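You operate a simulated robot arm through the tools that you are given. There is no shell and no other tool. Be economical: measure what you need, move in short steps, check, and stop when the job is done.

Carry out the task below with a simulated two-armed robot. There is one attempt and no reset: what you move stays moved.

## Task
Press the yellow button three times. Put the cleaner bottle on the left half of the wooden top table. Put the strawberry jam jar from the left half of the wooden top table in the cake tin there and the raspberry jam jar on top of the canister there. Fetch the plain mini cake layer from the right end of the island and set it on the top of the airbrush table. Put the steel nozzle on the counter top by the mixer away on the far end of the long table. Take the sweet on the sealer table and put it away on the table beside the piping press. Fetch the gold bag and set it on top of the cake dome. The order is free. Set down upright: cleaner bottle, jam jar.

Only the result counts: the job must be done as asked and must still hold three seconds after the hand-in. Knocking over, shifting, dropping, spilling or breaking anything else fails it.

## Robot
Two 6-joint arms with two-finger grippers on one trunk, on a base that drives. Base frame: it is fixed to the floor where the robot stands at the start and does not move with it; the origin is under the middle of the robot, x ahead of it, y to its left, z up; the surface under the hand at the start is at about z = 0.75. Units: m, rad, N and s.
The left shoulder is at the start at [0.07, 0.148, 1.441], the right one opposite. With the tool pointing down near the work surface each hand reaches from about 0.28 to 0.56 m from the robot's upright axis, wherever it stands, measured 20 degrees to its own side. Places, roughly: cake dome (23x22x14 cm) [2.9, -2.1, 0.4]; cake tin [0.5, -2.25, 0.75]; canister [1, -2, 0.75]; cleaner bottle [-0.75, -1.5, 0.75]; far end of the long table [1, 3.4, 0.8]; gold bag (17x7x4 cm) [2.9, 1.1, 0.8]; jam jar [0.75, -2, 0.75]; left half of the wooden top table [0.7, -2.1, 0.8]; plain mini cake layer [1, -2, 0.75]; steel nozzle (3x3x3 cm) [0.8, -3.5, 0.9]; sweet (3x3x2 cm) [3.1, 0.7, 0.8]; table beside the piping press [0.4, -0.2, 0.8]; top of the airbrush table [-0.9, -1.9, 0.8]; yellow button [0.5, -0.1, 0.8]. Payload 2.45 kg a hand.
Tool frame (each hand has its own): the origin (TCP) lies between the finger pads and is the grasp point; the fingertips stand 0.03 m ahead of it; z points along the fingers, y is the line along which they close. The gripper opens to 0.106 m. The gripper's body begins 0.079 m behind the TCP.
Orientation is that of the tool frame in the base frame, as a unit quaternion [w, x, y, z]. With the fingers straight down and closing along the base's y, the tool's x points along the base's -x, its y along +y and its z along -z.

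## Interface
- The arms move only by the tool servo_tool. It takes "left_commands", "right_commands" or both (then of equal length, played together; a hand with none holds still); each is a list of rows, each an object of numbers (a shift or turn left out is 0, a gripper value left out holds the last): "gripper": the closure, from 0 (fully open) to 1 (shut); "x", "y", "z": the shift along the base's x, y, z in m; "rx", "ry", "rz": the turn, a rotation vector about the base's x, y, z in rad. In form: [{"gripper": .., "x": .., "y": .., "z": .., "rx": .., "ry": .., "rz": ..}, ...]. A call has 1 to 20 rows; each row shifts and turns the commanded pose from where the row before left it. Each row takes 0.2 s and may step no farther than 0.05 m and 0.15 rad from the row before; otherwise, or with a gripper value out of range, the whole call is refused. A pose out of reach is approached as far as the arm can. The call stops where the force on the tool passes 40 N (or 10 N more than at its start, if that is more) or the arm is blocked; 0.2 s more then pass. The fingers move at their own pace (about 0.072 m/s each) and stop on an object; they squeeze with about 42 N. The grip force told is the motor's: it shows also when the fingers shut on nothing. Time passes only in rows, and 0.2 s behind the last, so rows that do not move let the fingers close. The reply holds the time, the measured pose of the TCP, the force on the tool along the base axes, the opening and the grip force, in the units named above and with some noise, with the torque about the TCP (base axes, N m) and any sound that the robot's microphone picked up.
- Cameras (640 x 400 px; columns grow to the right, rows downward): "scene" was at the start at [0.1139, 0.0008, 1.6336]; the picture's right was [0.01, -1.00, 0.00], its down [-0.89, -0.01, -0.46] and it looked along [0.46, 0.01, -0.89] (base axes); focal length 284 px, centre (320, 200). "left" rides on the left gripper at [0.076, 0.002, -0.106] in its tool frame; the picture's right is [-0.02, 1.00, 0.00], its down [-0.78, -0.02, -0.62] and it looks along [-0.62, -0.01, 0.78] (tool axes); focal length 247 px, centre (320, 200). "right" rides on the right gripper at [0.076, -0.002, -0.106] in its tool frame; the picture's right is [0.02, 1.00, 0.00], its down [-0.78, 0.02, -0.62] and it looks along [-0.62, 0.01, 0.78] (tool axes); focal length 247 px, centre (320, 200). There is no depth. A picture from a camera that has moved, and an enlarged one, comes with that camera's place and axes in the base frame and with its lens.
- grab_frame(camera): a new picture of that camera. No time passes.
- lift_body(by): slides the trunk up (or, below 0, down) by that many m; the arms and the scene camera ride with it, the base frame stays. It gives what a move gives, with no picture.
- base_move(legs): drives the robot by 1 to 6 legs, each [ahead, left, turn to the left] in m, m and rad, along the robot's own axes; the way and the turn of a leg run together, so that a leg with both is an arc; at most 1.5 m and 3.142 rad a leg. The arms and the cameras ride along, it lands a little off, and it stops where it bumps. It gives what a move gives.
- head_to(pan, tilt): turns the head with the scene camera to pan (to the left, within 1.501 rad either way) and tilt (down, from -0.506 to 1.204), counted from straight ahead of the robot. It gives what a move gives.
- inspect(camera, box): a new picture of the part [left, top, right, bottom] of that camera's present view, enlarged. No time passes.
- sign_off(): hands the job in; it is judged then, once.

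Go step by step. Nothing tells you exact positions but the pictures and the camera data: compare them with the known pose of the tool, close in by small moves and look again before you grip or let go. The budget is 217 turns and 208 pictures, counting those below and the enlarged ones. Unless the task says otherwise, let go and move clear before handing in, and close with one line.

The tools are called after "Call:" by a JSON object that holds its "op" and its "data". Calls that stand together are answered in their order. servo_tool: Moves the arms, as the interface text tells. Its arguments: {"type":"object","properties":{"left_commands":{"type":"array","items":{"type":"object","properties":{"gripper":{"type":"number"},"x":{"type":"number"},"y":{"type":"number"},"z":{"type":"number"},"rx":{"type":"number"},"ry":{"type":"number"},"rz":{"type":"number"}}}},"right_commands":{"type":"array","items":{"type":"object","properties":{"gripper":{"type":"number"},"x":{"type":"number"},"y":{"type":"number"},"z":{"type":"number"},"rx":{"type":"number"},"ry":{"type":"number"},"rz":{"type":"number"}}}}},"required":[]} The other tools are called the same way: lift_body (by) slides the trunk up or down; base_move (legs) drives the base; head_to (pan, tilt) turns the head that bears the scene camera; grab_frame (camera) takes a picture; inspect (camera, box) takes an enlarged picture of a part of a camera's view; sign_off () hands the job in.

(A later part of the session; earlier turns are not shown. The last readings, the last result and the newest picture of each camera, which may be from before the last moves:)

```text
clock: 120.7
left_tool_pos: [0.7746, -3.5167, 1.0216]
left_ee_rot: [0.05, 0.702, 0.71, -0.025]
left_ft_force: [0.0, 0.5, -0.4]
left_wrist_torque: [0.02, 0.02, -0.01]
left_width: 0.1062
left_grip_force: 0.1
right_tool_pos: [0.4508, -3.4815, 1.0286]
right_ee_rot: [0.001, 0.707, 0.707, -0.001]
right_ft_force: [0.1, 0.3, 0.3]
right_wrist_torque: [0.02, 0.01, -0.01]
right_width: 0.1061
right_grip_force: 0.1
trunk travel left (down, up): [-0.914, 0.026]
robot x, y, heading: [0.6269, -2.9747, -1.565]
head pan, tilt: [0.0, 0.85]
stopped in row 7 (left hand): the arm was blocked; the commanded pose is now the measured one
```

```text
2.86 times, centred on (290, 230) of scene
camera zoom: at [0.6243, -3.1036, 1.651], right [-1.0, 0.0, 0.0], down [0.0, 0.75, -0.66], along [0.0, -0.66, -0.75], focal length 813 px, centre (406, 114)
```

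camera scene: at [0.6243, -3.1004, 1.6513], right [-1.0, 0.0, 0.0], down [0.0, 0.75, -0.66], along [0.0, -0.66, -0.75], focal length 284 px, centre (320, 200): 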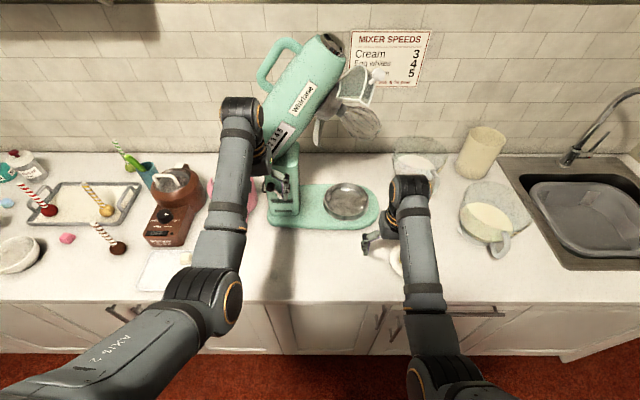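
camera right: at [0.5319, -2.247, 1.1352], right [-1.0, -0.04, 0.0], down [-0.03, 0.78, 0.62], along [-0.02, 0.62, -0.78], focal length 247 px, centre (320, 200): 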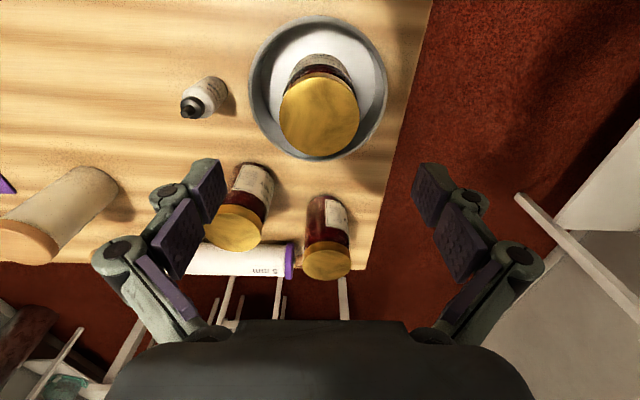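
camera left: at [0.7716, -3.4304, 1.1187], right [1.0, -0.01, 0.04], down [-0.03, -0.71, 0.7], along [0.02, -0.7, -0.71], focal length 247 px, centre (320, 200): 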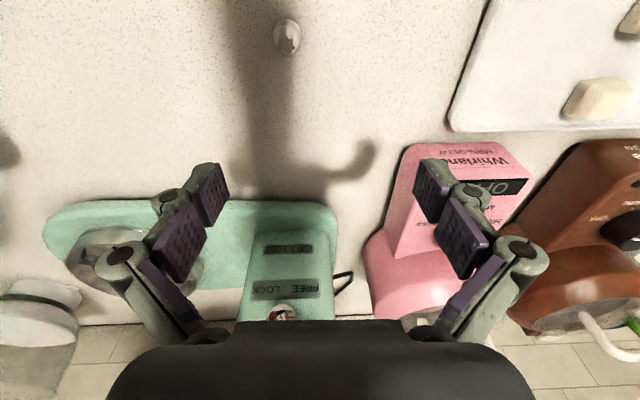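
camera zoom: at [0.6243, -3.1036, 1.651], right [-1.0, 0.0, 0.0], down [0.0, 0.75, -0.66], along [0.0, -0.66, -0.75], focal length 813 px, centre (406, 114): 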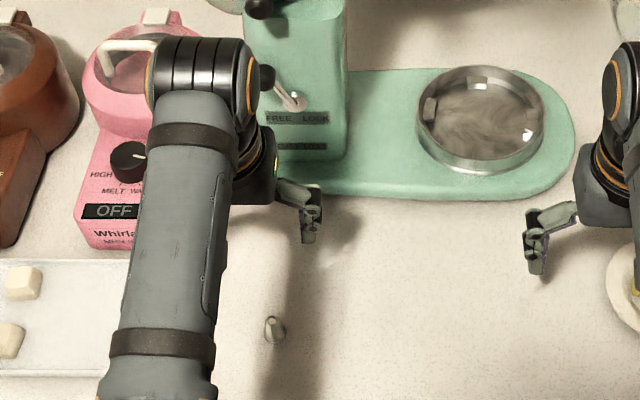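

The arm is at its inner fold limit at this height. I back the base up slightly so the nozzle falls into comfortable reach, then lower and straighten.

Call:
{"op": "base_move", "data": {"legs": [[-0.055, 0, 0]]}}

Call:
{"op": "servo_tool", "data": {"left_commands": [{"z": -0.02, "rx": 0.03, "ry": 0.01}, {"z": -0.02, "rx": 0.03, "ry": 0.01, "x": -0.005}, {"z": -0.01, "rx": 0.03, "ry": 0.01, "x": -0.005}, {"rx": 0.016, "x": -0.005}, {}, {}, {}]}}

Call:
{"op": "grab_frame", "data": {"camera": "left"}}

```text
clock: 121.6
left_tool_pos: [0.7753, -3.4671, 1.017]
left_ee_rot: [0.047, 0.702, 0.711, -0.023]
left_ft_force: [0.2, -1.2, -0.6]
left_wrist_torque: [0.05, 0.02, -0.03]
left_width: 0.1061
left_grip_force: 0.0
right_tool_pos: [0.4518, -3.4319, 1.0259]
right_ee_rot: [-0.002, 0.707, 0.707, 0.002]
right_ft_force: [0.5, -0.1, 0.4]
right_wrist_torque: [0.11, 0.0, -0.05]
right_width: 0.106
right_grip_force: 0.0
trunk travel left (down, up): [-0.914, 0.026]
robot x, y, heading: [0.626, -2.9167, -1.565]
head pan, tilt: [0.0, 0.85]
```

```text
clock: 123.2
left_tool_pos: [0.7598, -3.4618, 0.9723]
left_ee_rot: [0.002, 0.702, 0.712, 0.002]
left_ft_force: [-0.2, -0.5, 0.2]
left_wrist_torque: [0.03, 0.01, 0.0]
left_width: 0.106
left_grip_force: 0.1
right_tool_pos: [0.4509, -3.4251, 1.03]
right_ee_rot: [0.001, 0.707, 0.707, -0.001]
right_ft_force: [0.3, 0.2, 0.4]
right_wrist_torque: [-0.05, -0.02, 0.0]
right_width: 0.1057
right_grip_force: 0.0
trunk travel left (down, up): [-0.914, 0.026]
robot x, y, heading: [0.6252, -2.9193, -1.568]
head pan, tilt: [0.0, 0.85]
```

```text
144 pictures are left
camera left: at [0.7598, -3.3854, 1.0776], right [1.0, -0.01, 0.01], down [-0.01, -0.78, 0.62], along [0.0, -0.62, -0.78], focal length 247 px, centre (320, 200)
```

left: 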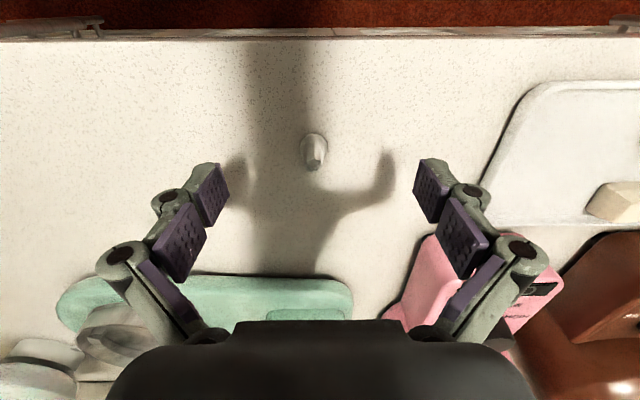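

The hand is straight and nearly above the nozzle. I centre it and go lower.

Call:
{"op": "servo_tool", "data": {"left_commands": [{"x": -0.004, "y": -0.011, "z": -0.015}, {"z": -0.015}, {"gripper": 0.45}, {}, {}]}}

Call:
{"op": "grab_frame", "data": {"camera": "left"}}

```text
clock: 124.4
left_tool_pos: [0.755, -3.472, 0.9412]
left_ee_rot: [0.002, 0.702, 0.713, 0.002]
left_ft_force: [0.3, 0.0, 0.2]
left_wrist_torque: [0.03, 0.01, 0.0]
left_width: 0.0583
left_grip_force: 0.0
right_tool_pos: [0.4513, -3.426, 1.0295]
right_ee_rot: [0.0, 0.707, 0.707, -0.001]
right_ft_force: [0.2, -0.1, 0.0]
right_wrist_torque: [-0.02, 0.02, -0.01]
right_width: 0.1058
right_grip_force: 0.0
trunk travel left (down, up): [-0.914, 0.026]
robot x, y, heading: [0.6209, -2.9183, -1.566]
head pan, tilt: [0.0, 0.85]
```

```text
143 pictures are left
camera left: at [0.7556, -3.3959, 1.0479], right [1.0, -0.01, 0.01], down [-0.01, -0.78, 0.62], along [0.0, -0.62, -0.78], focal length 247 px, centre (320, 200)
```

left: 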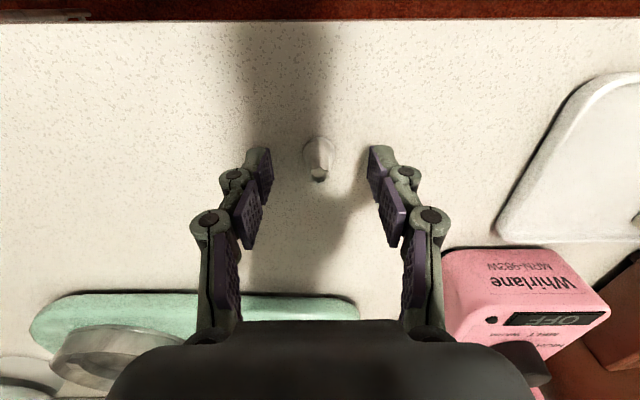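

The nozzle sits between the fingers, with the counter at about z 0.895. I go down 1 cm and close.

Call:
{"op": "servo_tool", "data": {"left_commands": [{"z": -0.006}, {"z": -0.004}, {}, {"gripper": 1}, {}, {}, {}]}}

Call:
{"op": "grab_frame", "data": {"camera": "left"}}

```text
clock: 126.0
left_tool_pos: [0.7544, -3.4726, 0.9303]
left_ee_rot: [0.002, 0.701, 0.713, 0.002]
left_ft_force: [-0.6, -0.5, 0.4]
left_wrist_torque: [0.01, 0.01, 0.02]
left_width: 0.0175
left_grip_force: 41.9
right_tool_pos: [0.4518, -3.4256, 1.0294]
right_ee_rot: [0.001, 0.707, 0.707, 0.0]
right_ft_force: [-0.8, 0.1, 0.9]
right_wrist_torque: [0.02, -0.01, 0.0]
right_width: 0.106
right_grip_force: 0.0
trunk travel left (down, up): [-0.914, 0.026]
robot x, y, heading: [0.6212, -2.9197, -1.568]
head pan, tilt: [0.0, 0.85]
```

```text
142 pictures are left
camera left: at [0.7556, -3.3959, 1.0374], right [1.0, -0.01, 0.01], down [-0.01, -0.78, 0.62], along [0.0, -0.62, -0.78], focal length 247 px, centre (320, 200)
```

left: 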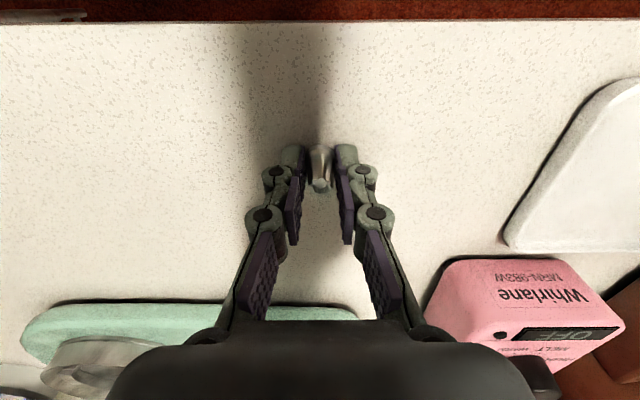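

The nozzle is gripped at 17.5 mm width. I lift it and check.

Call:
{"op": "servo_tool", "data": {"left_commands": [{"z": 0.02}, {"z": 0.03}, {"z": 0.03, "y": -0.01}, {"z": 0.02, "y": -0.01}, {}, {}]}}

Call:
{"op": "grab_frame", "data": {"camera": "left"}}

```text
clock: 127.4
left_tool_pos: [0.755, -3.4916, 1.0336]
left_ee_rot: [0.002, 0.702, 0.712, 0.002]
left_ft_force: [0.2, -0.1, 0.1]
left_wrist_torque: [0.03, 0.02, -0.03]
left_width: 0.0169
left_grip_force: 42.6
right_tool_pos: [0.451, -3.4254, 1.0293]
right_ee_rot: [0.0, 0.707, 0.707, 0.0]
right_ft_force: [0.0, -0.3, 0.6]
right_wrist_torque: [0.02, -0.01, 0.02]
right_width: 0.1061
right_grip_force: 0.0
trunk travel left (down, up): [-0.914, 0.026]
robot x, y, heading: [0.625, -2.9217, -1.562]
head pan, tilt: [0.0, 0.85]
```

```text
141 pictures are left
camera left: at [0.7554, -3.4158, 1.1392], right [1.0, -0.01, 0.01], down [-0.01, -0.78, 0.62], along [0.0, -0.62, -0.78], focal length 247 px, centre (320, 200)
```

left: 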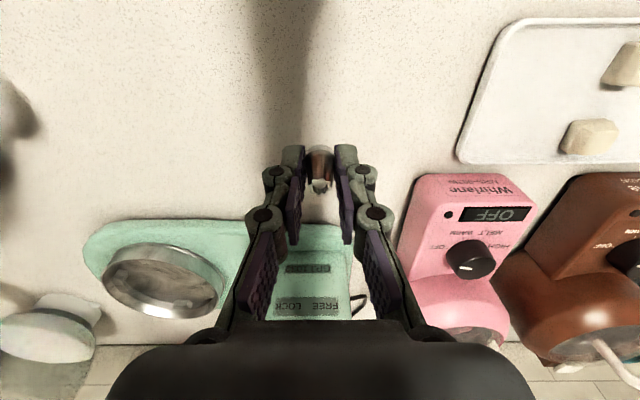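

The nozzle is secure in the left hand. I now drive around the west end, still facing south, to the island's north side for the raspberry jar.

Call:
{"op": "base_move", "data": {"legs": [[-0.16, 0, 0], [0, -0.78, 0], [-1.32, 0, 0]]}}

```text
clock: 138.9
left_tool_pos: [-0.0309, -2.0009, 1.033]
left_ee_rot: [0.002, 0.707, 0.708, 0.002]
left_ft_force: [-0.1, 0.3, -0.4]
left_wrist_torque: [0.04, -0.02, -0.01]
left_width: 0.0134
left_grip_force: 40.1
right_tool_pos: [-0.3352, -1.9313, 1.0293]
right_ee_rot: [0.001, 0.712, 0.703, -0.001]
right_ft_force: [0.5, -0.3, -0.5]
right_wrist_torque: [0.01, -0.01, 0.01]
right_width: 0.1061
right_grip_force: 0.1
trunk travel left (down, up): [-0.914, 0.026]
robot x, y, heading: [-0.1567, -1.4268, -1.582]
head pan, tilt: [0.0, 0.85]
```

The left grip width has dropped to 13.4 mm, so the nozzle may be slipping. I'll look.

Call:
{"op": "grab_frame", "data": {"camera": "left"}}

```text
140 pictures are left
camera left: at [-0.0305, -1.9251, 1.1387], right [1.0, -0.02, 0.01], down [-0.02, -0.78, 0.62], along [-0.01, -0.62, -0.78], focal length 247 px, centre (320, 200)
```

left: 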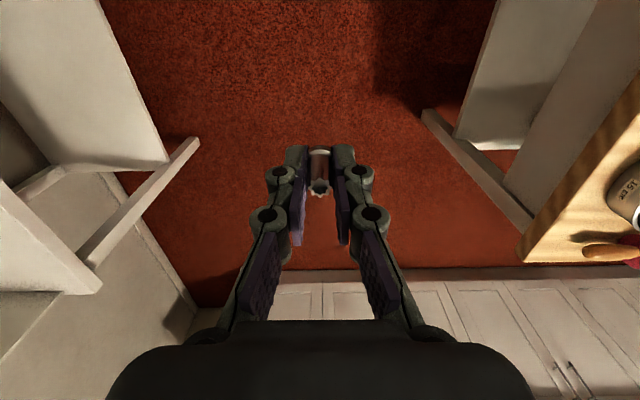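

The tapered nozzle is creeping downward under full squeeze. I'll try a much lower closing target to cut the force and see whether it holds.

Call:
{"op": "servo_tool", "data": {"left_commands": [{"gripper": 0.88}, {}, {}]}}

```text
clock: 139.7
left_tool_pos: [-0.0317, -2.0, 1.0332]
left_ee_rot: [0.002, 0.707, 0.708, 0.002]
left_ft_force: [0.6, -0.3, 0.1]
left_wrist_torque: [-0.03, 0.01, 0.02]
left_width: 0.0137
left_grip_force: 37.2
right_tool_pos: [-0.3345, -1.9305, 1.0287]
right_ee_rot: [0.0, 0.711, 0.703, -0.002]
right_ft_force: [0.7, -0.5, -0.2]
right_wrist_torque: [-0.05, -0.01, 0.01]
right_width: 0.1058
right_grip_force: 0.1
trunk travel left (down, up): [-0.914, 0.026]
robot x, y, heading: [-0.1558, -1.4253, -1.576]
head pan, tilt: [0.0, 0.85]
```

Call:
{"op": "servo_tool", "data": {"left_commands": [{"gripper": 0.874}, {}, {}]}}

```text
clock: 140.5
left_tool_pos: [-0.0312, -2.0002, 1.0331]
left_ee_rot: [0.002, 0.706, 0.708, 0.002]
left_ft_force: [0.4, -0.5, -0.3]
left_wrist_torque: [-0.01, 0.03, 0.02]
left_width: 0.015
left_grip_force: 16.5
right_tool_pos: [-0.3342, -1.9304, 1.0297]
right_ee_rot: [0.0, 0.711, 0.703, -0.001]
right_ft_force: [0.1, -0.1, 0.3]
right_wrist_torque: [0.03, 0.01, -0.01]
right_width: 0.1061
right_grip_force: 0.0
trunk travel left (down, up): [-0.914, 0.026]
robot x, y, heading: [-0.1565, -1.4236, -1.585]
head pan, tilt: [0.0, 0.85]
```

Force is down to 16 N. I'll wait a little to see whether it still creeps.

Call:
{"op": "servo_tool", "data": {"left_commands": [{}, {}, {}, {}, {}, {}, {}, {}, {}, {}, {}, {}, {}, {}, {}]}}

Call:
{"op": "grab_frame", "data": {"camera": "left"}}

```text
clock: 143.7
left_tool_pos: [-0.0308, -2.0006, 1.0328]
left_ee_rot: [0.002, 0.706, 0.708, 0.001]
left_ft_force: [-0.2, 0.1, 1.1]
left_wrist_torque: [0.01, -0.03, -0.02]
left_width: 0.0157
left_grip_force: 5.8
right_tool_pos: [-0.3336, -1.9317, 1.0289]
right_ee_rot: [0.0, 0.712, 0.703, -0.001]
right_ft_force: [-0.8, 0.8, 0.7]
right_wrist_torque: [-0.05, -0.02, 0.0]
right_width: 0.1061
right_grip_force: 0.0
trunk travel left (down, up): [-0.914, 0.026]
robot x, y, heading: [-0.1569, -1.4258, -1.576]
head pan, tilt: [0.0, 0.85]
```

```text
139 pictures are left
camera left: at [-0.0305, -1.9247, 1.139], right [1.0, -0.02, 0.01], down [-0.02, -0.78, 0.62], along [-0.01, -0.62, -0.78], focal length 247 px, centre (320, 200)
```

left: 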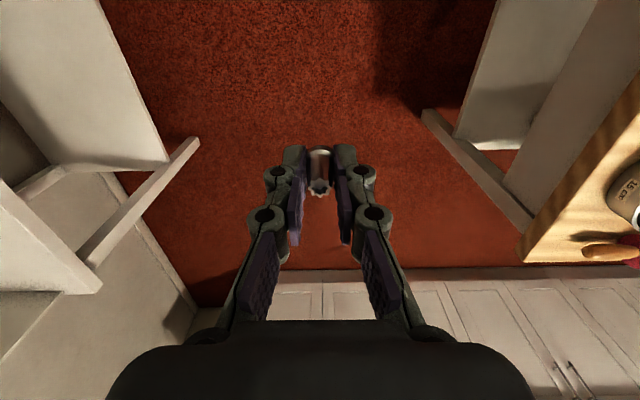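

Force keeps relaxing, so I tighten slightly and watch.

Call:
{"op": "servo_tool", "data": {"left_commands": [{"gripper": 0.878}, {}, {}, {}, {}]}}

Call:
{"op": "servo_tool", "data": {"left_commands": [{}, {}, {}, {}, {}, {}, {}, {}, {}, {}, {}, {}, {}, {}, {}]}}

```text
clock: 144.9
left_tool_pos: [-0.0311, -2.0013, 1.033]
left_ee_rot: [0.001, 0.707, 0.707, 0.002]
left_ft_force: [0.2, -0.1, -0.2]
left_wrist_torque: [-0.03, 0.0, 0.02]
left_width: 0.0157
left_grip_force: 5.4
right_tool_pos: [-0.3344, -1.9304, 1.0284]
right_ee_rot: [0.001, 0.712, 0.703, -0.001]
right_ft_force: [-0.9, 0.0, -0.2]
right_wrist_torque: [0.01, 0.0, -0.05]
right_width: 0.106
right_grip_force: 0.1
trunk travel left (down, up): [-0.914, 0.026]
robot x, y, heading: [-0.1569, -1.4276, -1.583]
head pan, tilt: [0.0, 0.85]
```

```text
clock: 148.1
left_tool_pos: [-0.0308, -2.0009, 1.0317]
left_ee_rot: [0.002, 0.707, 0.707, 0.002]
left_ft_force: [-0.2, 0.3, -0.4]
left_wrist_torque: [-0.02, -0.01, 0.0]
left_width: 0.0139
left_grip_force: 25.8
right_tool_pos: [-0.334, -1.9318, 1.0298]
right_ee_rot: [0.001, 0.711, 0.703, 0.0]
right_ft_force: [-0.1, 0.8, 0.6]
right_wrist_torque: [0.0, -0.01, 0.01]
right_width: 0.1061
right_grip_force: 0.0
trunk travel left (down, up): [-0.914, 0.026]
robot x, y, heading: [-0.1567, -1.4249, -1.581]
head pan, tilt: [0.0, 0.85]
```

Call:
{"op": "inspect", "data": {"camera": "left", "box": [260, 120, 380, 240]}}

```text
3.33 times, centred on (320, 180) of left
camera zoom: at [-0.0305, -1.9247, 1.139], right [1.0, -0.02, 0.01], down [-0.02, -0.78, 0.62], along [-0.01, -0.62, -0.78], focal length 823 px, centre (320, 267)
```

zoom: 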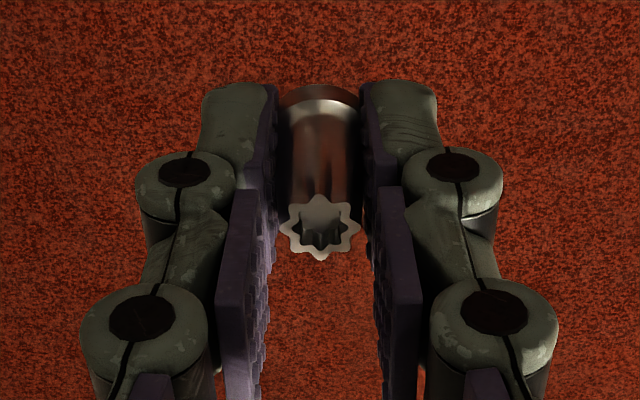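

The nozzle has simply slipped off its wide collar, and the fingers now hold its nearly straight body, with the collar just past the fingertips. It looks stable, so I keep a firm grip and move along the island's north side.

Call:
{"op": "servo_tool", "data": {"left_commands": [{"gripper": 0.885}, {}, {}]}}

Call:
{"op": "base_move", "data": {"legs": [[0, 0.92, 0]]}}

Call:
{"op": "head_to", "data": {"pan": 0, "tilt": 0.9}}

Call:
{"op": "grab_frame", "data": {"camera": "scene"}}

Call:
{"op": "grab_frame", "data": {"camera": "right"}}

```text
clock: 148.9
left_tool_pos: [-0.0314, -2.0006, 1.0319]
left_ee_rot: [0.002, 0.707, 0.708, 0.001]
left_ft_force: [0.6, 0.2, -0.5]
left_wrist_torque: [0.0, -0.03, 0.03]
left_width: 0.0138
left_grip_force: 40.1
right_tool_pos: [-0.3361, -1.9308, 1.0288]
right_ee_rot: [0.0, 0.711, 0.703, -0.001]
right_ft_force: [0.7, -0.6, -0.6]
right_wrist_torque: [0.02, 0.0, 0.0]
right_width: 0.106
right_grip_force: 0.1
trunk travel left (down, up): [-0.914, 0.026]
robot x, y, heading: [-0.1598, -1.4267, -1.583]
head pan, tilt: [0.0, 0.85]
```

```text
clock: 153.8
left_tool_pos: [0.8892, -2.0205, 1.0337]
left_ee_rot: [0.002, 0.713, 0.701, 0.002]
left_ft_force: [-0.7, 0.5, 0.5]
left_wrist_torque: [0.0, -0.01, -0.02]
left_width: 0.0136
left_grip_force: 39.7
right_tool_pos: [0.5866, -1.9436, 1.0294]
right_ee_rot: [0.001, 0.719, 0.695, 0.0]
right_ft_force: [-1.0, 0.6, -0.3]
right_wrist_torque: [-0.01, 0.0, 0.02]
right_width: 0.1059
right_grip_force: 0.0
trunk travel left (down, up): [-0.914, 0.026]
robot x, y, heading: [0.7795, -1.4419, -1.602]
head pan, tilt: [0.0, 0.85]
```

```text
clock: 154.5
left_tool_pos: [0.8894, -2.0205, 1.0327]
left_ee_rot: [0.002, 0.714, 0.7, 0.002]
left_ft_force: [0.5, 0.7, 0.5]
left_wrist_torque: [0.04, -0.01, 0.0]
left_width: 0.0137
left_grip_force: 39.7
right_tool_pos: [0.5886, -1.944, 1.0297]
right_ee_rot: [0.001, 0.719, 0.695, 0.0]
right_ft_force: [-0.8, 0.3, 0.3]
right_wrist_torque: [-0.02, -0.02, -0.01]
right_width: 0.1058
right_grip_force: 0.0
trunk travel left (down, up): [-0.914, 0.026]
robot x, y, heading: [0.7764, -1.4445, -1.601]
head pan, tilt: [0.0, 0.901]
```

```text
137 pictures are left
camera scene: at [0.7732, -1.5697, 1.6472], right [-1.0, 0.03, 0.0], down [0.02, 0.78, -0.62], along [-0.02, -0.62, -0.78], focal length 284 px, centre (320, 200)
```

scene: 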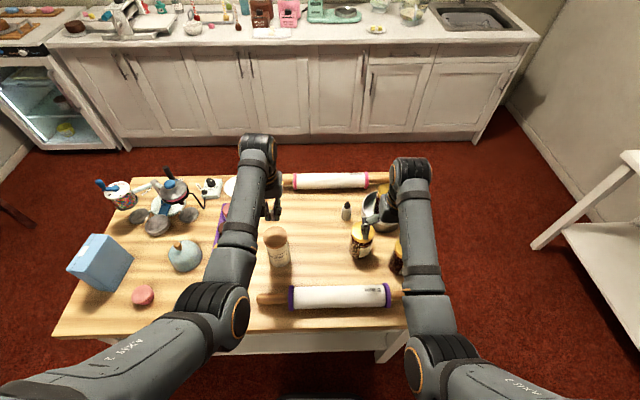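

```text
136 pictures are left
camera right: at [0.5892, -1.8665, 1.1351], right [1.0, -0.01, 0.0], down [-0.01, -0.78, 0.62], along [-0.01, -0.62, -0.78], focal length 247 px, centre (320, 200)
```

right: 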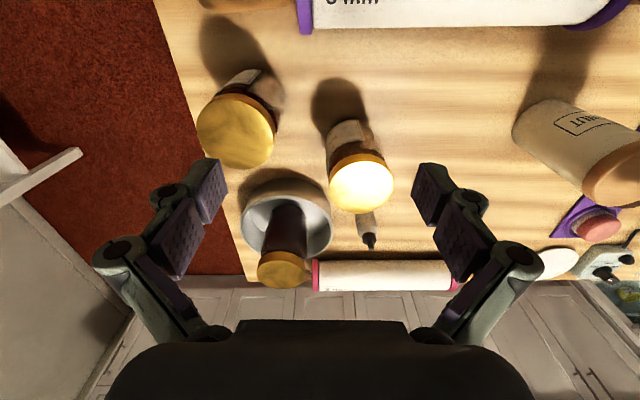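

The nozzle is stable. The raspberry jar is at about (0.632, -2.021) and the canister at about (0.895, -2.012). I raise the left hand, drive 6 cm closer, and centre the right hand on the jar.

Call:
{"op": "servo_tool", "data": {"left_commands": [{"z": 0.04}, {"z": 0.04, "x": 0.01}, {"x": 0.02}, {}]}}

Call:
{"op": "base_move", "data": {"legs": [[0.06, 0, 0.03]]}}

```text
clock: 155.5
left_tool_pos: [0.9184, -2.0204, 1.1116]
left_ee_rot: [0.002, 0.714, 0.7, 0.002]
left_ft_force: [0.1, -0.7, 0.1]
left_wrist_torque: [-0.01, -0.01, -0.02]
left_width: 0.0137
left_grip_force: 40.4
right_tool_pos: [0.5878, -1.9452, 1.03]
right_ee_rot: [0.0, 0.719, 0.695, -0.001]
right_ft_force: [-0.3, 0.0, 0.3]
right_wrist_torque: [-0.06, -0.03, -0.03]
right_width: 0.1063
right_grip_force: 0.0
trunk travel left (down, up): [-0.914, 0.026]
robot x, y, heading: [0.7787, -1.445, -1.601]
head pan, tilt: [0.0, 0.901]
```

```text
clock: 156.4
left_tool_pos: [0.9356, -2.0701, 1.1163]
left_ee_rot: [0.003, 0.702, 0.712, -0.001]
left_ft_force: [-0.2, 0.9, -0.6]
left_wrist_torque: [-0.09, 0.03, -0.02]
left_width: 0.0133
left_grip_force: 39.9
right_tool_pos: [0.6024, -2.0042, 1.0327]
right_ee_rot: [0.003, 0.708, 0.707, -0.003]
right_ft_force: [0.6, 0.5, 0.2]
right_wrist_torque: [-0.07, -0.02, -0.01]
right_width: 0.1059
right_grip_force: 0.0
trunk travel left (down, up): [-0.914, 0.026]
robot x, y, heading: [0.7757, -1.5048, -1.566]
head pan, tilt: [0.0, 0.901]
```

Call:
{"op": "servo_tool", "data": {"right_commands": [{"gripper": 0.15, "x": 0.015, "y": -0.009}, {"x": 0.015, "y": -0.008}, {"z": -0.03}, {"z": -0.02}, {}, {}, {}]}}

Call:
{"op": "grab_frame", "data": {"camera": "right"}}

Call:
{"op": "inspect", "data": {"camera": "scene", "box": [240, 170, 440, 330]}}

```text
clock: 158.0
left_tool_pos: [0.9356, -2.0778, 1.1127]
left_ee_rot: [0.002, 0.702, 0.712, 0.003]
left_ft_force: [0.0, 1.1, 0.6]
left_wrist_torque: [0.01, 0.03, -0.01]
left_width: 0.0134
left_grip_force: 40.2
right_tool_pos: [0.6339, -2.0267, 0.979]
right_ee_rot: [0.0, 0.707, 0.707, 0.0]
right_ft_force: [0.3, -0.3, -0.9]
right_wrist_torque: [-0.02, 0.02, 0.0]
right_width: 0.0901
right_grip_force: 0.1
trunk travel left (down, up): [-0.914, 0.026]
robot x, y, heading: [0.7757, -1.5037, -1.566]
head pan, tilt: [0.0, 0.901]
```

```text
135 pictures are left
camera right: at [0.6324, -1.9499, 1.0854], right [1.0, 0.02, 0.0], down [0.02, -0.78, 0.62], along [0.01, -0.62, -0.78], focal length 247 px, centre (320, 200)
```

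right: 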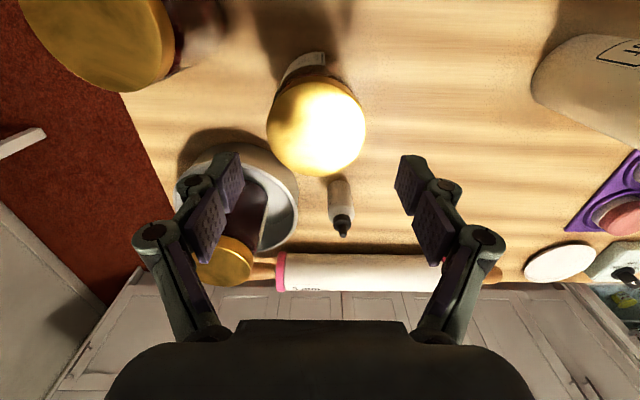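

```text
2.50 times, centred on (340, 250) of scene
camera zoom: at [0.7763, -1.631, 1.6471], right [-1.0, 0.0, 0.0], down [0.0, 0.78, -0.62], along [0.0, -0.62, -0.78], focal length 711 px, centre (270, 75)
```

zoom: 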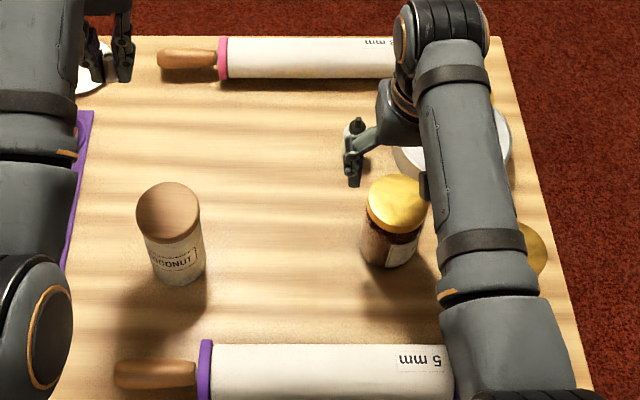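

Centred well. I descend, grip the raspberry jar by its lid and lift.

Call:
{"op": "servo_tool", "data": {"right_commands": [{"x": -0.003, "y": 0.004, "z": -0.03}, {"z": -0.03}, {"z": -0.025}, {"z": -0.006}, {}, {}, {"gripper": 0.6}, {}, {}, {}]}}

Call:
{"op": "grab_frame", "data": {"camera": "right"}}

```text
clock: 160.2
left_tool_pos: [0.9358, -2.0767, 1.1112]
left_ee_rot: [0.002, 0.703, 0.711, 0.002]
left_ft_force: [-0.2, -0.2, 0.1]
left_wrist_torque: [0.01, 0.0, 0.01]
left_width: 0.0136
left_grip_force: 40.1
right_tool_pos: [0.6302, -2.0233, 0.8886]
right_ee_rot: [0.001, 0.708, 0.706, 0.0]
right_ft_force: [1.7, 0.0, 1.8]
right_wrist_torque: [-0.04, -0.43, -0.04]
right_width: 0.068
right_grip_force: 42.0
trunk travel left (down, up): [-0.914, 0.026]
robot x, y, heading: [0.7755, -1.5095, -1.575]
head pan, tilt: [0.0, 0.901]
```

```text
133 pictures are left
camera right: at [0.629, -1.945, 0.9944], right [1.0, 0.02, 0.0], down [0.02, -0.78, 0.62], along [0.01, -0.62, -0.78], focal length 247 px, centre (320, 200)
```

right: 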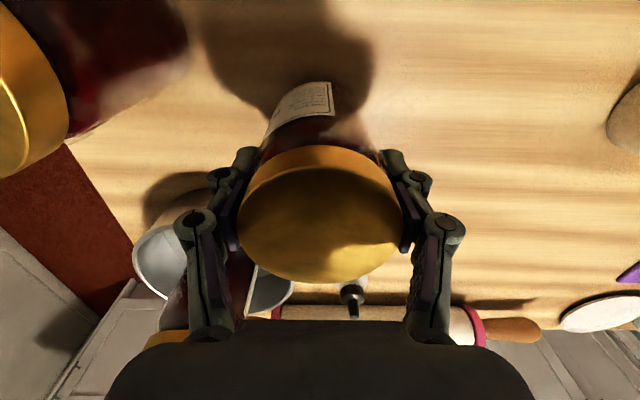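

Gripped. I lift it, with the hand reaching slightly further out for height, and check both hands.

Call:
{"op": "servo_tool", "data": {"right_commands": [{"z": 0.02}, {"z": 0.04}, {"z": 0.045}, {"z": 0.03, "y": -0.01}, {"z": 0.02, "y": -0.01}, {}, {}, {}]}}

Call:
{"op": "grab_frame", "data": {"camera": "right"}}

```text
clock: 162.0
left_tool_pos: [0.9354, -2.0776, 1.1118]
left_ee_rot: [0.001, 0.703, 0.712, 0.003]
left_ft_force: [-0.1, 0.5, 0.5]
left_wrist_torque: [-0.04, 0.04, 0.02]
left_width: 0.0136
left_grip_force: 40.1
right_tool_pos: [0.6308, -2.0436, 1.045]
right_ee_rot: [0.001, 0.707, 0.707, 0.001]
right_ft_force: [0.6, 0.6, -6.6]
right_wrist_torque: [0.0, -0.03, 0.0]
right_width: 0.0683
right_grip_force: 42.5
trunk travel left (down, up): [-0.914, 0.026]
robot x, y, heading: [0.7795, -1.5038, -1.571]
head pan, tilt: [0.0, 0.901]
```

```text
132 pictures are left
camera right: at [0.6296, -1.9667, 1.1508], right [1.0, 0.02, 0.0], down [0.02, -0.78, 0.62], along [0.01, -0.62, -0.78], focal length 247 px, centre (320, 200)
```

right: 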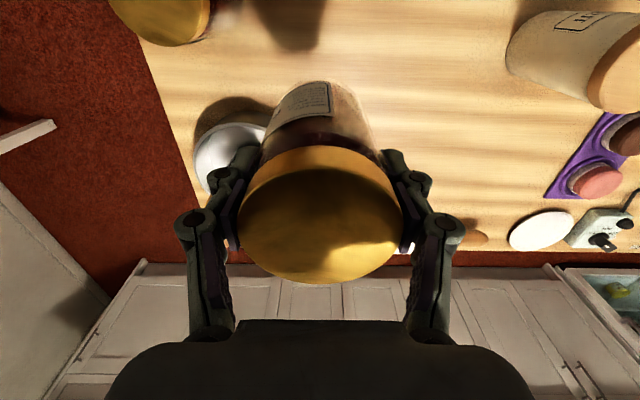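

The jar is lifted with its bottom at about z = 0.95. I raise a bit more and move the base left so the jar approaches the canister.

Call:
{"op": "servo_tool", "data": {"right_commands": [{"z": 0.015, "y": -0.015}, {}, {}]}}

Call:
{"op": "base_move", "data": {"legs": [[-0.05, 0, 0], [0, 0.255, 0]]}}

Call:
{"op": "grab_frame", "data": {"camera": "right"}}

Call:
{"op": "grab_frame", "data": {"camera": "scene"}}

```text
clock: 162.8
left_tool_pos: [0.936, -2.0772, 1.1115]
left_ee_rot: [0.002, 0.703, 0.711, 0.001]
left_ft_force: [0.1, -0.5, -0.4]
left_wrist_torque: [0.01, 0.02, 0.0]
left_width: 0.0135
left_grip_force: 40.0
right_tool_pos: [0.6293, -2.0582, 1.0597]
right_ee_rot: [0.0, 0.708, 0.706, 0.0]
right_ft_force: [-0.1, 0.4, -7.2]
right_wrist_torque: [0.01, -0.02, -0.03]
right_width: 0.0677
right_grip_force: 42.4
trunk travel left (down, up): [-0.914, 0.026]
robot x, y, heading: [0.7777, -1.501, -1.57]
head pan, tilt: [0.0, 0.901]
```

```text
clock: 165.2
left_tool_pos: [1.1859, -2.0285, 1.1127]
left_ee_rot: [0.002, 0.704, 0.71, 0.002]
left_ft_force: [-0.2, 0.2, 0.0]
left_wrist_torque: [-0.03, -0.01, 0.0]
left_width: 0.0135
left_grip_force: 40.2
right_tool_pos: [0.8807, -2.008, 1.0602]
right_ee_rot: [0.001, 0.709, 0.705, 0.001]
right_ft_force: [-1.3, 0.4, -6.5]
right_wrist_torque: [-0.01, -0.05, -0.03]
right_width: 0.068
right_grip_force: 41.7
trunk travel left (down, up): [-0.914, 0.026]
robot x, y, heading: [1.0263, -1.4535, -1.571]
head pan, tilt: [0.0, 0.901]
```

```text
131 pictures are left
camera right: at [0.8794, -1.9308, 1.1648], right [1.0, 0.02, 0.0], down [0.01, -0.78, 0.62], along [0.01, -0.62, -0.78], focal length 247 px, centre (320, 200)
```

right: 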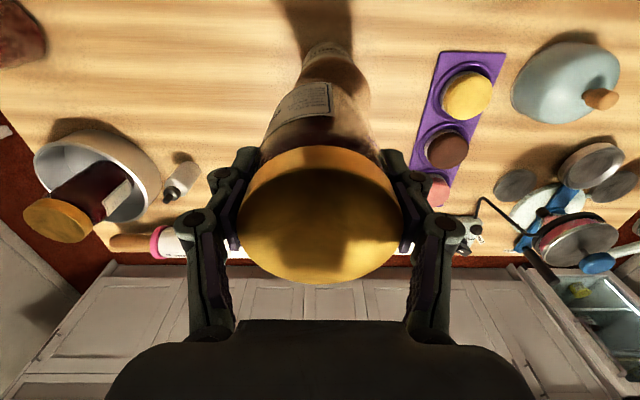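

```text
130 pictures are left
camera scene: at [1.0272, -1.5813, 1.647], right [-1.0, 0.0, 0.0], down [0.0, 0.78, -0.62], along [0.0, -0.62, -0.78], focal length 284 px, centre (320, 200)
```

scene: 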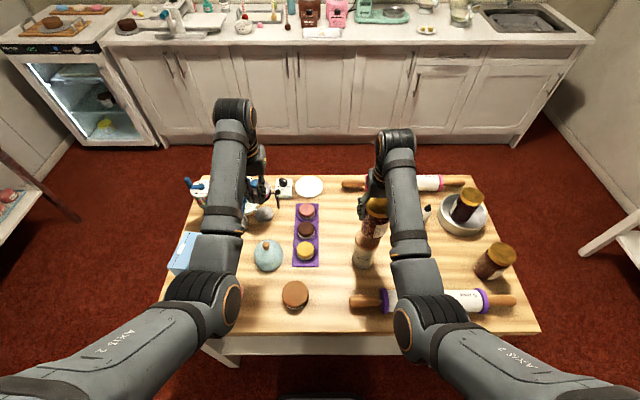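

The jar is nearly over the canister. I'll zoom in to align precisely.

Call:
{"op": "inspect", "data": {"camera": "scene", "box": [325, 180, 425, 280]}}

Call:
{"op": "inspect", "data": {"camera": "right", "box": [250, 20, 410, 150]}}

```text
4.00 times, centred on (375, 230) of scene
camera zoom: at [1.0272, -1.5813, 1.647], right [-1.0, 0.0, 0.0], down [0.0, 0.78, -0.62], along [0.0, -0.62, -0.78], focal length 1138 px, centre (100, 80)
```

zoom: 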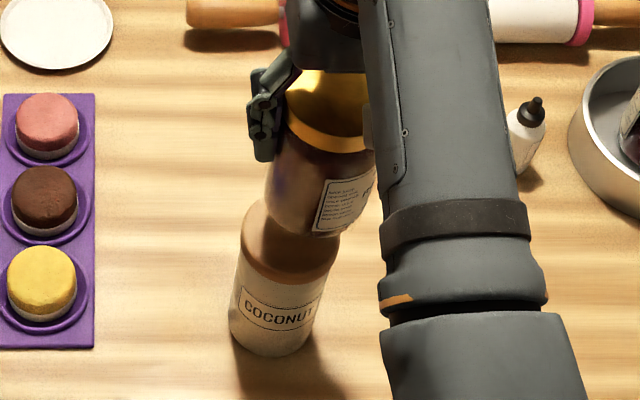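

```text
3.08 times, centred on (330, 85) of right
camera zoom: at [0.8794, -1.9308, 1.1648], right [1.0, 0.02, 0.0], down [0.01, -0.78, 0.62], along [0.01, -0.62, -0.78], focal length 760 px, centre (289, 554)
```

zoom: 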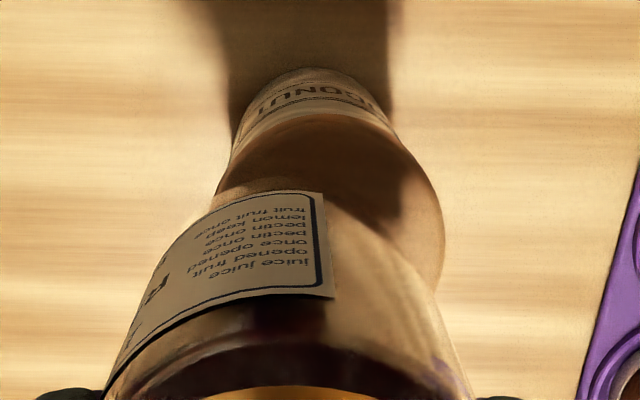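

The canister lid centre is at about (0.890, -2.005) and the jar at (0.881, -2.008). I nudge it and lower carefully.

Call:
{"op": "servo_tool", "data": {"right_commands": [{"x": 0.009, "y": 0.003, "z": -0.01}, {"z": -0.01}, {"z": -0.005}, {}, {}, {}]}}

Call:
{"op": "inspect", "data": {"camera": "scene", "box": [325, 180, 425, 280]}}

Call:
{"op": "inspect", "data": {"camera": "right", "box": [250, 20, 410, 150]}}

```text
clock: 166.6
left_tool_pos: [1.1896, -2.0281, 1.1114]
left_ee_rot: [0.001, 0.704, 0.71, 0.002]
left_ft_force: [0.0, 0.6, -0.5]
left_wrist_torque: [-0.01, 0.0, -0.02]
left_width: 0.0136
left_grip_force: 39.9
right_tool_pos: [0.8906, -2.0051, 1.0338]
right_ee_rot: [0.0, 0.709, 0.705, -0.001]
right_ft_force: [-0.9, -0.2, -6.3]
right_wrist_torque: [0.02, 0.03, -0.02]
right_width: 0.0681
right_grip_force: 41.8
trunk travel left (down, up): [-0.914, 0.026]
robot x, y, heading: [1.0296, -1.4518, -1.569]
head pan, tilt: [0.0, 0.901]
```

```text
4.00 times, centred on (375, 230) of scene
camera zoom: at [1.0303, -1.5815, 1.647], right [-1.0, 0.0, 0.0], down [0.0, 0.78, -0.62], along [0.0, -0.62, -0.78], focal length 1138 px, centre (100, 80)
```

zoom: 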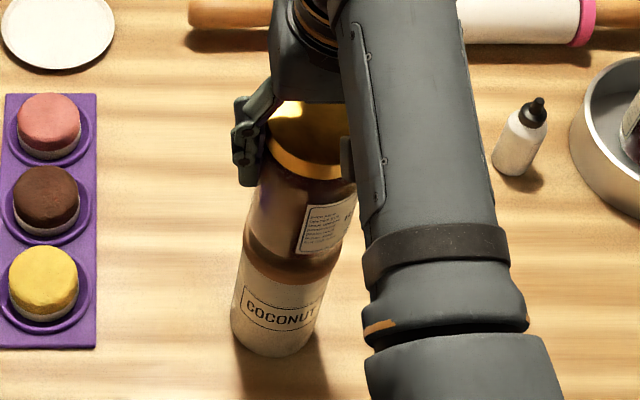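

```text
3.08 times, centred on (330, 85) of right
camera zoom: at [0.8897, -1.9282, 1.1401], right [1.0, 0.02, 0.0], down [0.01, -0.78, 0.62], along [0.01, -0.62, -0.78], focal length 760 px, centre (289, 554)
```

zoom: 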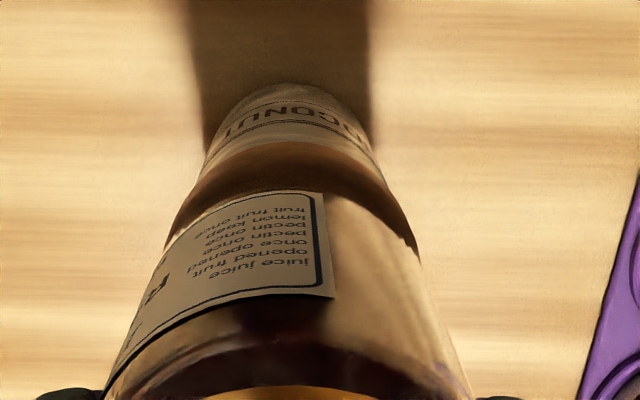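

Jar and lid are aligned to within a few millimetres. I lower to contact.

Call:
{"op": "servo_tool", "data": {"right_commands": [{"z": -0.005}, {"z": -0.004}, {"z": -0.003}, {"z": -0.003}, {"z": -0.003}, {"z": -0.002}, {"z": -0.002}, {"z": -0.002}, {"z": -0.002}]}}

Call:
{"op": "inspect", "data": {"camera": "scene", "box": [325, 180, 425, 280]}}

```text
clock: 168.6
left_tool_pos: [1.1895, -2.0249, 1.1137]
left_ee_rot: [0.002, 0.704, 0.71, 0.001]
left_ft_force: [-0.4, 0.5, 0.0]
left_wrist_torque: [-0.02, 0.02, 0.01]
left_width: 0.0136
left_grip_force: 40.1
right_tool_pos: [0.8925, -2.0044, 1.01]
right_ee_rot: [0.001, 0.709, 0.705, -0.003]
right_ft_force: [-2.3, -4.6, 26.3]
right_wrist_torque: [0.03, 0.12, 0.01]
right_width: 0.0682
right_grip_force: 42.1
trunk travel left (down, up): [-0.914, 0.026]
robot x, y, heading: [1.0308, -1.4519, -1.569]
head pan, tilt: [0.0, 0.901]
```

```text
4.00 times, centred on (375, 230) of scene
camera zoom: at [1.0309, -1.5769, 1.6475], right [-1.0, 0.0, 0.0], down [0.0, 0.78, -0.62], along [0.0, -0.62, -0.78], focal length 1138 px, centre (100, 80)
```

zoom: 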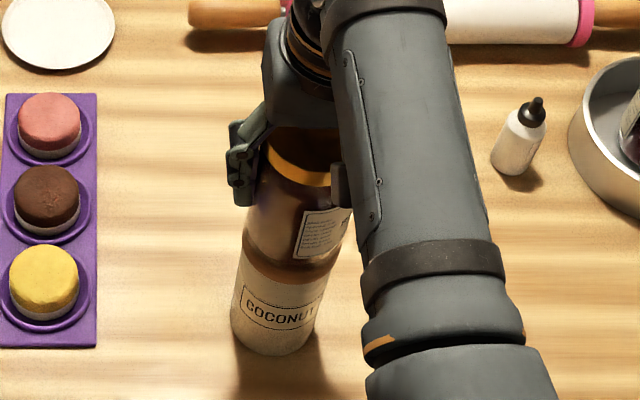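

Contact. I relieve the pressure slightly, open, and lift straight up.

Call:
{"op": "servo_tool", "data": {"right_commands": [{"z": 0.003}, {}, {"gripper": 0.22}, {}, {}, {"z": 0.015}, {"z": 0.02}, {"z": 0.02, "y": -0.005}, {"gripper": 0}, {}]}}

Call:
{"op": "grab_frame", "data": {"camera": "right"}}

Call:
{"op": "inspect", "data": {"camera": "scene", "box": [325, 180, 425, 280]}}

```text
clock: 170.8
left_tool_pos: [1.1888, -2.0279, 1.1117]
left_ee_rot: [0.002, 0.704, 0.71, 0.002]
left_ft_force: [0.8, 1.2, 0.4]
left_wrist_torque: [-0.01, -0.03, 0.02]
left_width: 0.0136
left_grip_force: 40.3
right_tool_pos: [0.8912, -2.0098, 1.0684]
right_ee_rot: [0.0, 0.709, 0.705, -0.001]
right_ft_force: [-0.8, -0.4, 0.2]
right_wrist_torque: [-0.01, 0.0, 0.01]
right_width: 0.1059
right_grip_force: 0.0
trunk travel left (down, up): [-0.914, 0.026]
robot x, y, heading: [1.0294, -1.4489, -1.572]
head pan, tilt: [0.0, 0.901]
```

```text
124 pictures are left
camera right: at [0.8906, -1.9326, 1.1733], right [1.0, 0.02, 0.0], down [0.01, -0.78, 0.62], along [0.01, -0.62, -0.78], focal length 247 px, centre (320, 200)
```

right: 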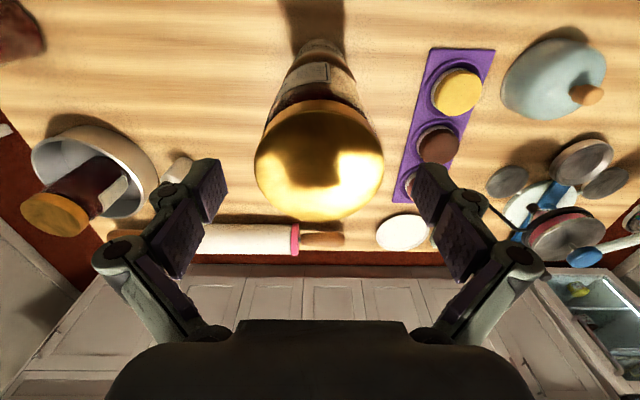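

```text
4.00 times, centred on (375, 230) of scene
camera zoom: at [1.0304, -1.5803, 1.6471], right [-1.0, 0.0, 0.0], down [0.0, 0.78, -0.62], along [0.0, -0.62, -0.78], focal length 1138 px, centre (100, 80)
```

zoom: 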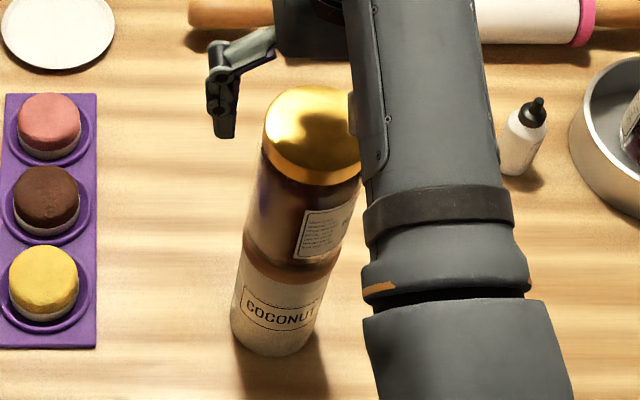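

The raspberry jar stands on the canister. I raise the hand clear and move to the plain cake layer at about (1.10, -1.885).

Call:
{"op": "servo_tool", "data": {"right_commands": [{"z": 0.015, "y": -0.01}, {"z": 0.01, "y": -0.01}, {}, {}]}}

```text
clock: 171.8
left_tool_pos: [1.1872, -2.028, 1.112]
left_ee_rot: [0.001, 0.704, 0.71, 0.002]
left_ft_force: [-0.2, -0.3, -0.4]
left_wrist_torque: [0.0, -0.01, 0.03]
left_width: 0.0135
left_grip_force: 40.3
right_tool_pos: [0.8892, -2.0297, 1.0917]
right_ee_rot: [0.0, 0.709, 0.705, -0.002]
right_ft_force: [-0.1, 0.1, 0.9]
right_wrist_torque: [0.0, -0.02, -0.01]
right_width: 0.1061
right_grip_force: 0.1
trunk travel left (down, up): [-0.914, 0.026]
robot x, y, heading: [1.0296, -1.4586, -1.568]
head pan, tilt: [0.0, 0.901]
```

Call:
{"op": "base_move", "data": {"legs": [[-0.145, 0, 0], [0, 0.212, 0]]}}

Call:
{"op": "grab_frame", "data": {"camera": "right"}}

Call:
{"op": "grab_frame", "data": {"camera": "scene"}}

```text
clock: 174.4
left_tool_pos: [1.3985, -1.8863, 1.1115]
left_ee_rot: [0.002, 0.705, 0.709, 0.003]
left_ft_force: [-1.2, 0.5, -0.8]
left_wrist_torque: [0.04, 0.0, 0.02]
left_width: 0.0137
left_grip_force: 40.6
right_tool_pos: [1.1006, -1.8864, 1.0912]
right_ee_rot: [0.001, 0.711, 0.704, 0.001]
right_ft_force: [-0.1, 0.5, -0.1]
right_wrist_torque: [-0.01, -0.06, 0.01]
right_width: 0.1063
right_grip_force: 0.1
trunk travel left (down, up): [-0.914, 0.026]
robot x, y, heading: [1.2478, -1.3094, -1.572]
head pan, tilt: [0.0, 0.901]
```

```text
122 pictures are left
camera right: at [1.1006, -1.8088, 1.1968], right [1.0, 0.01, 0.0], down [0.01, -0.78, 0.62], along [0.01, -0.62, -0.78], focal length 247 px, centre (320, 200)
```

right: 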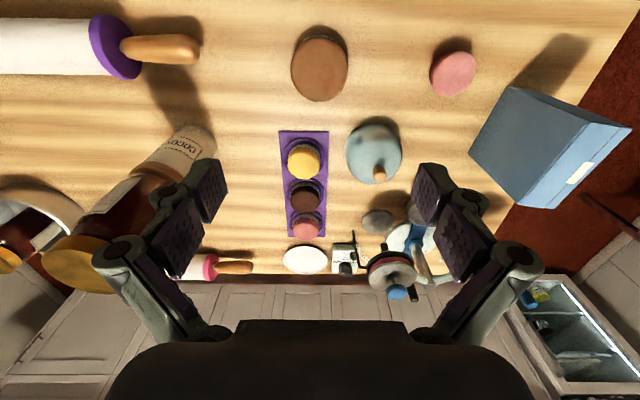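

```text
121 pictures are left
camera scene: at [1.2417, -1.4375, 1.6471], right [-1.0, 0.0, 0.0], down [0.0, 0.78, -0.62], along [0.0, -0.62, -0.78], focal length 284 px, centre (320, 200)
```

scene: 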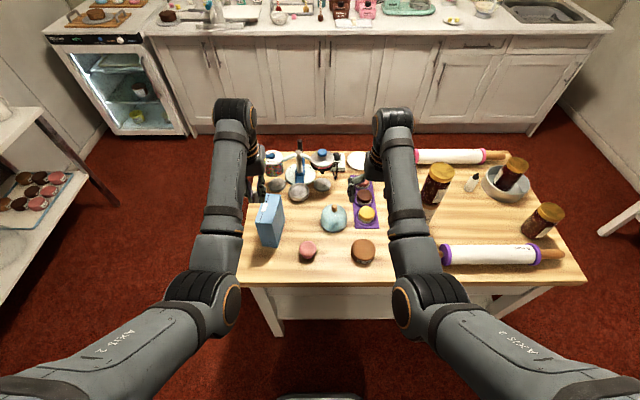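

I'll zoom in to confirm which cake is the plain mini layer.

Call:
{"op": "inspect", "data": {"camera": "scene", "box": [250, 180, 400, 280]}}

Call:
{"op": "inspect", "data": {"camera": "scene", "box": [0, 160, 110, 250]}}

```text
4.00 times, centred on (325, 230) of scene
camera zoom: at [1.2417, -1.4375, 1.6471], right [-1.0, 0.0, 0.0], down [0.0, 0.78, -0.62], along [0.0, -0.62, -0.78], focal length 1138 px, centre (300, 80)
```

zoom: 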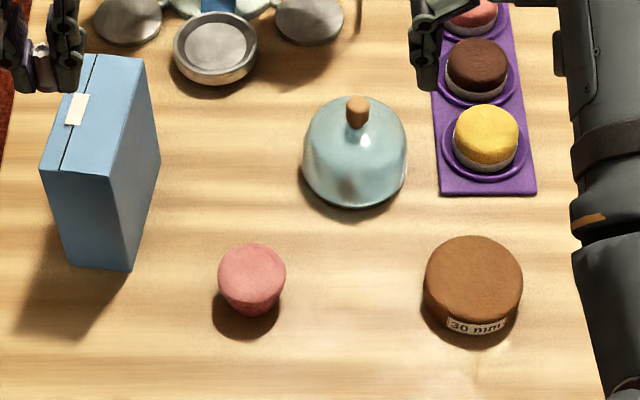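

```text
4.44 times, centred on (55, 205) of scene
camera zoom: at [1.2417, -1.4375, 1.6471], right [-1.0, 0.0, 0.0], down [0.0, 0.78, -0.62], along [0.0, -0.62, -0.78], focal length 1264 px, centre (1498, 178)
```

zoom: 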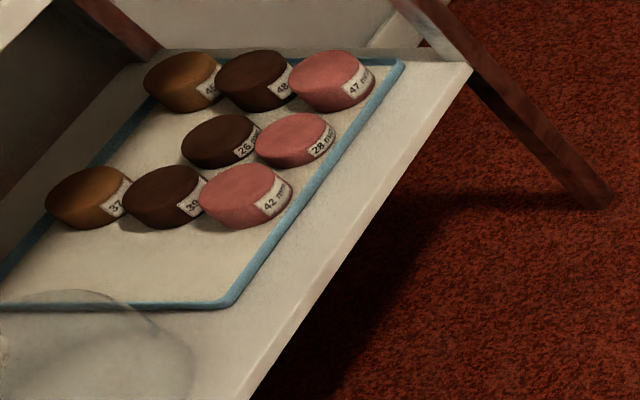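

The brown layer tagged "30 mm" is the plain one (the others are dark chocolate or pink, or on the board). It's at about (1.103, -1.877) with its top at 0.83. I lower the right hand over it.

Call:
{"op": "servo_tool", "data": {"right_commands": [{"x": 0.002, "y": 0.003, "z": -0.045}, {"y": 0.003, "z": -0.045}, {"y": 0.003, "z": -0.045}, {"z": -0.045}, {"z": -0.02}, {}, {}, {}]}}

Call:
{"op": "grab_frame", "data": {"camera": "right"}}

Call:
{"op": "inspect", "data": {"camera": "scene", "box": [310, 180, 450, 290]}}

```text
clock: 176.2
left_tool_pos: [1.4023, -1.8855, 1.1121]
left_ee_rot: [0.001, 0.705, 0.709, 0.001]
left_ft_force: [0.1, 0.0, -0.1]
left_wrist_torque: [0.01, 0.02, 0.0]
left_width: 0.014
left_grip_force: 39.9
right_tool_pos: [1.1067, -1.8769, 0.8929]
right_ee_rot: [-0.001, 0.71, 0.704, -0.001]
right_ft_force: [-0.2, 1.0, -0.2]
right_wrist_torque: [0.02, 0.0, 0.03]
right_width: 0.1057
right_grip_force: 0.0
trunk travel left (down, up): [-0.914, 0.026]
robot x, y, heading: [1.2469, -1.3128, -1.576]
head pan, tilt: [0.0, 0.901]
```

```text
118 pictures are left
camera right: at [1.1057, -1.7999, 0.998], right [1.0, 0.01, 0.0], down [0.01, -0.78, 0.62], along [0.01, -0.62, -0.78], focal length 247 px, centre (320, 200)
```

right: 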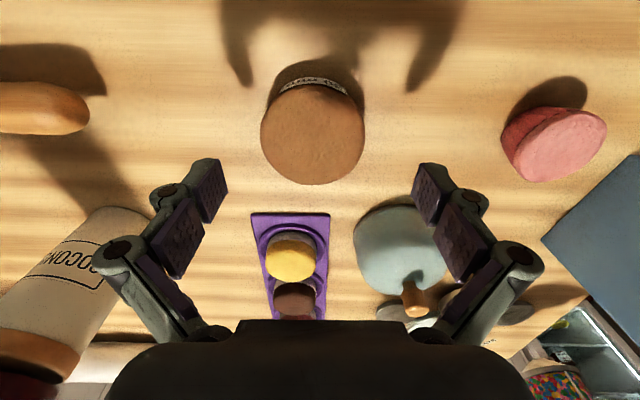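

```text
3.64 times, centred on (380, 235) of scene
camera zoom: at [1.2452, -1.4373, 1.6471], right [-1.0, 0.0, 0.0], down [0.0, 0.78, -0.62], along [0.0, -0.62, -0.78], focal length 1034 px, centre (102, 73)
```

zoom: 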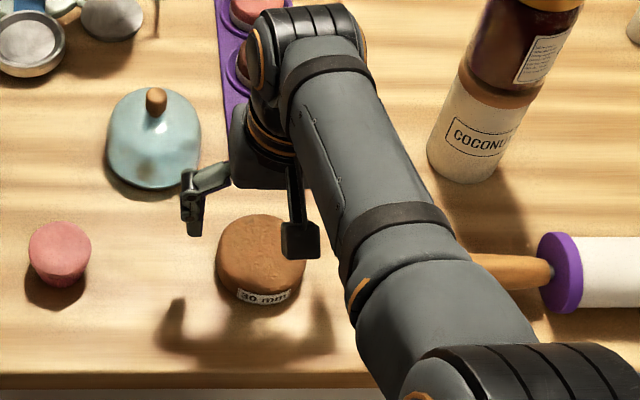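

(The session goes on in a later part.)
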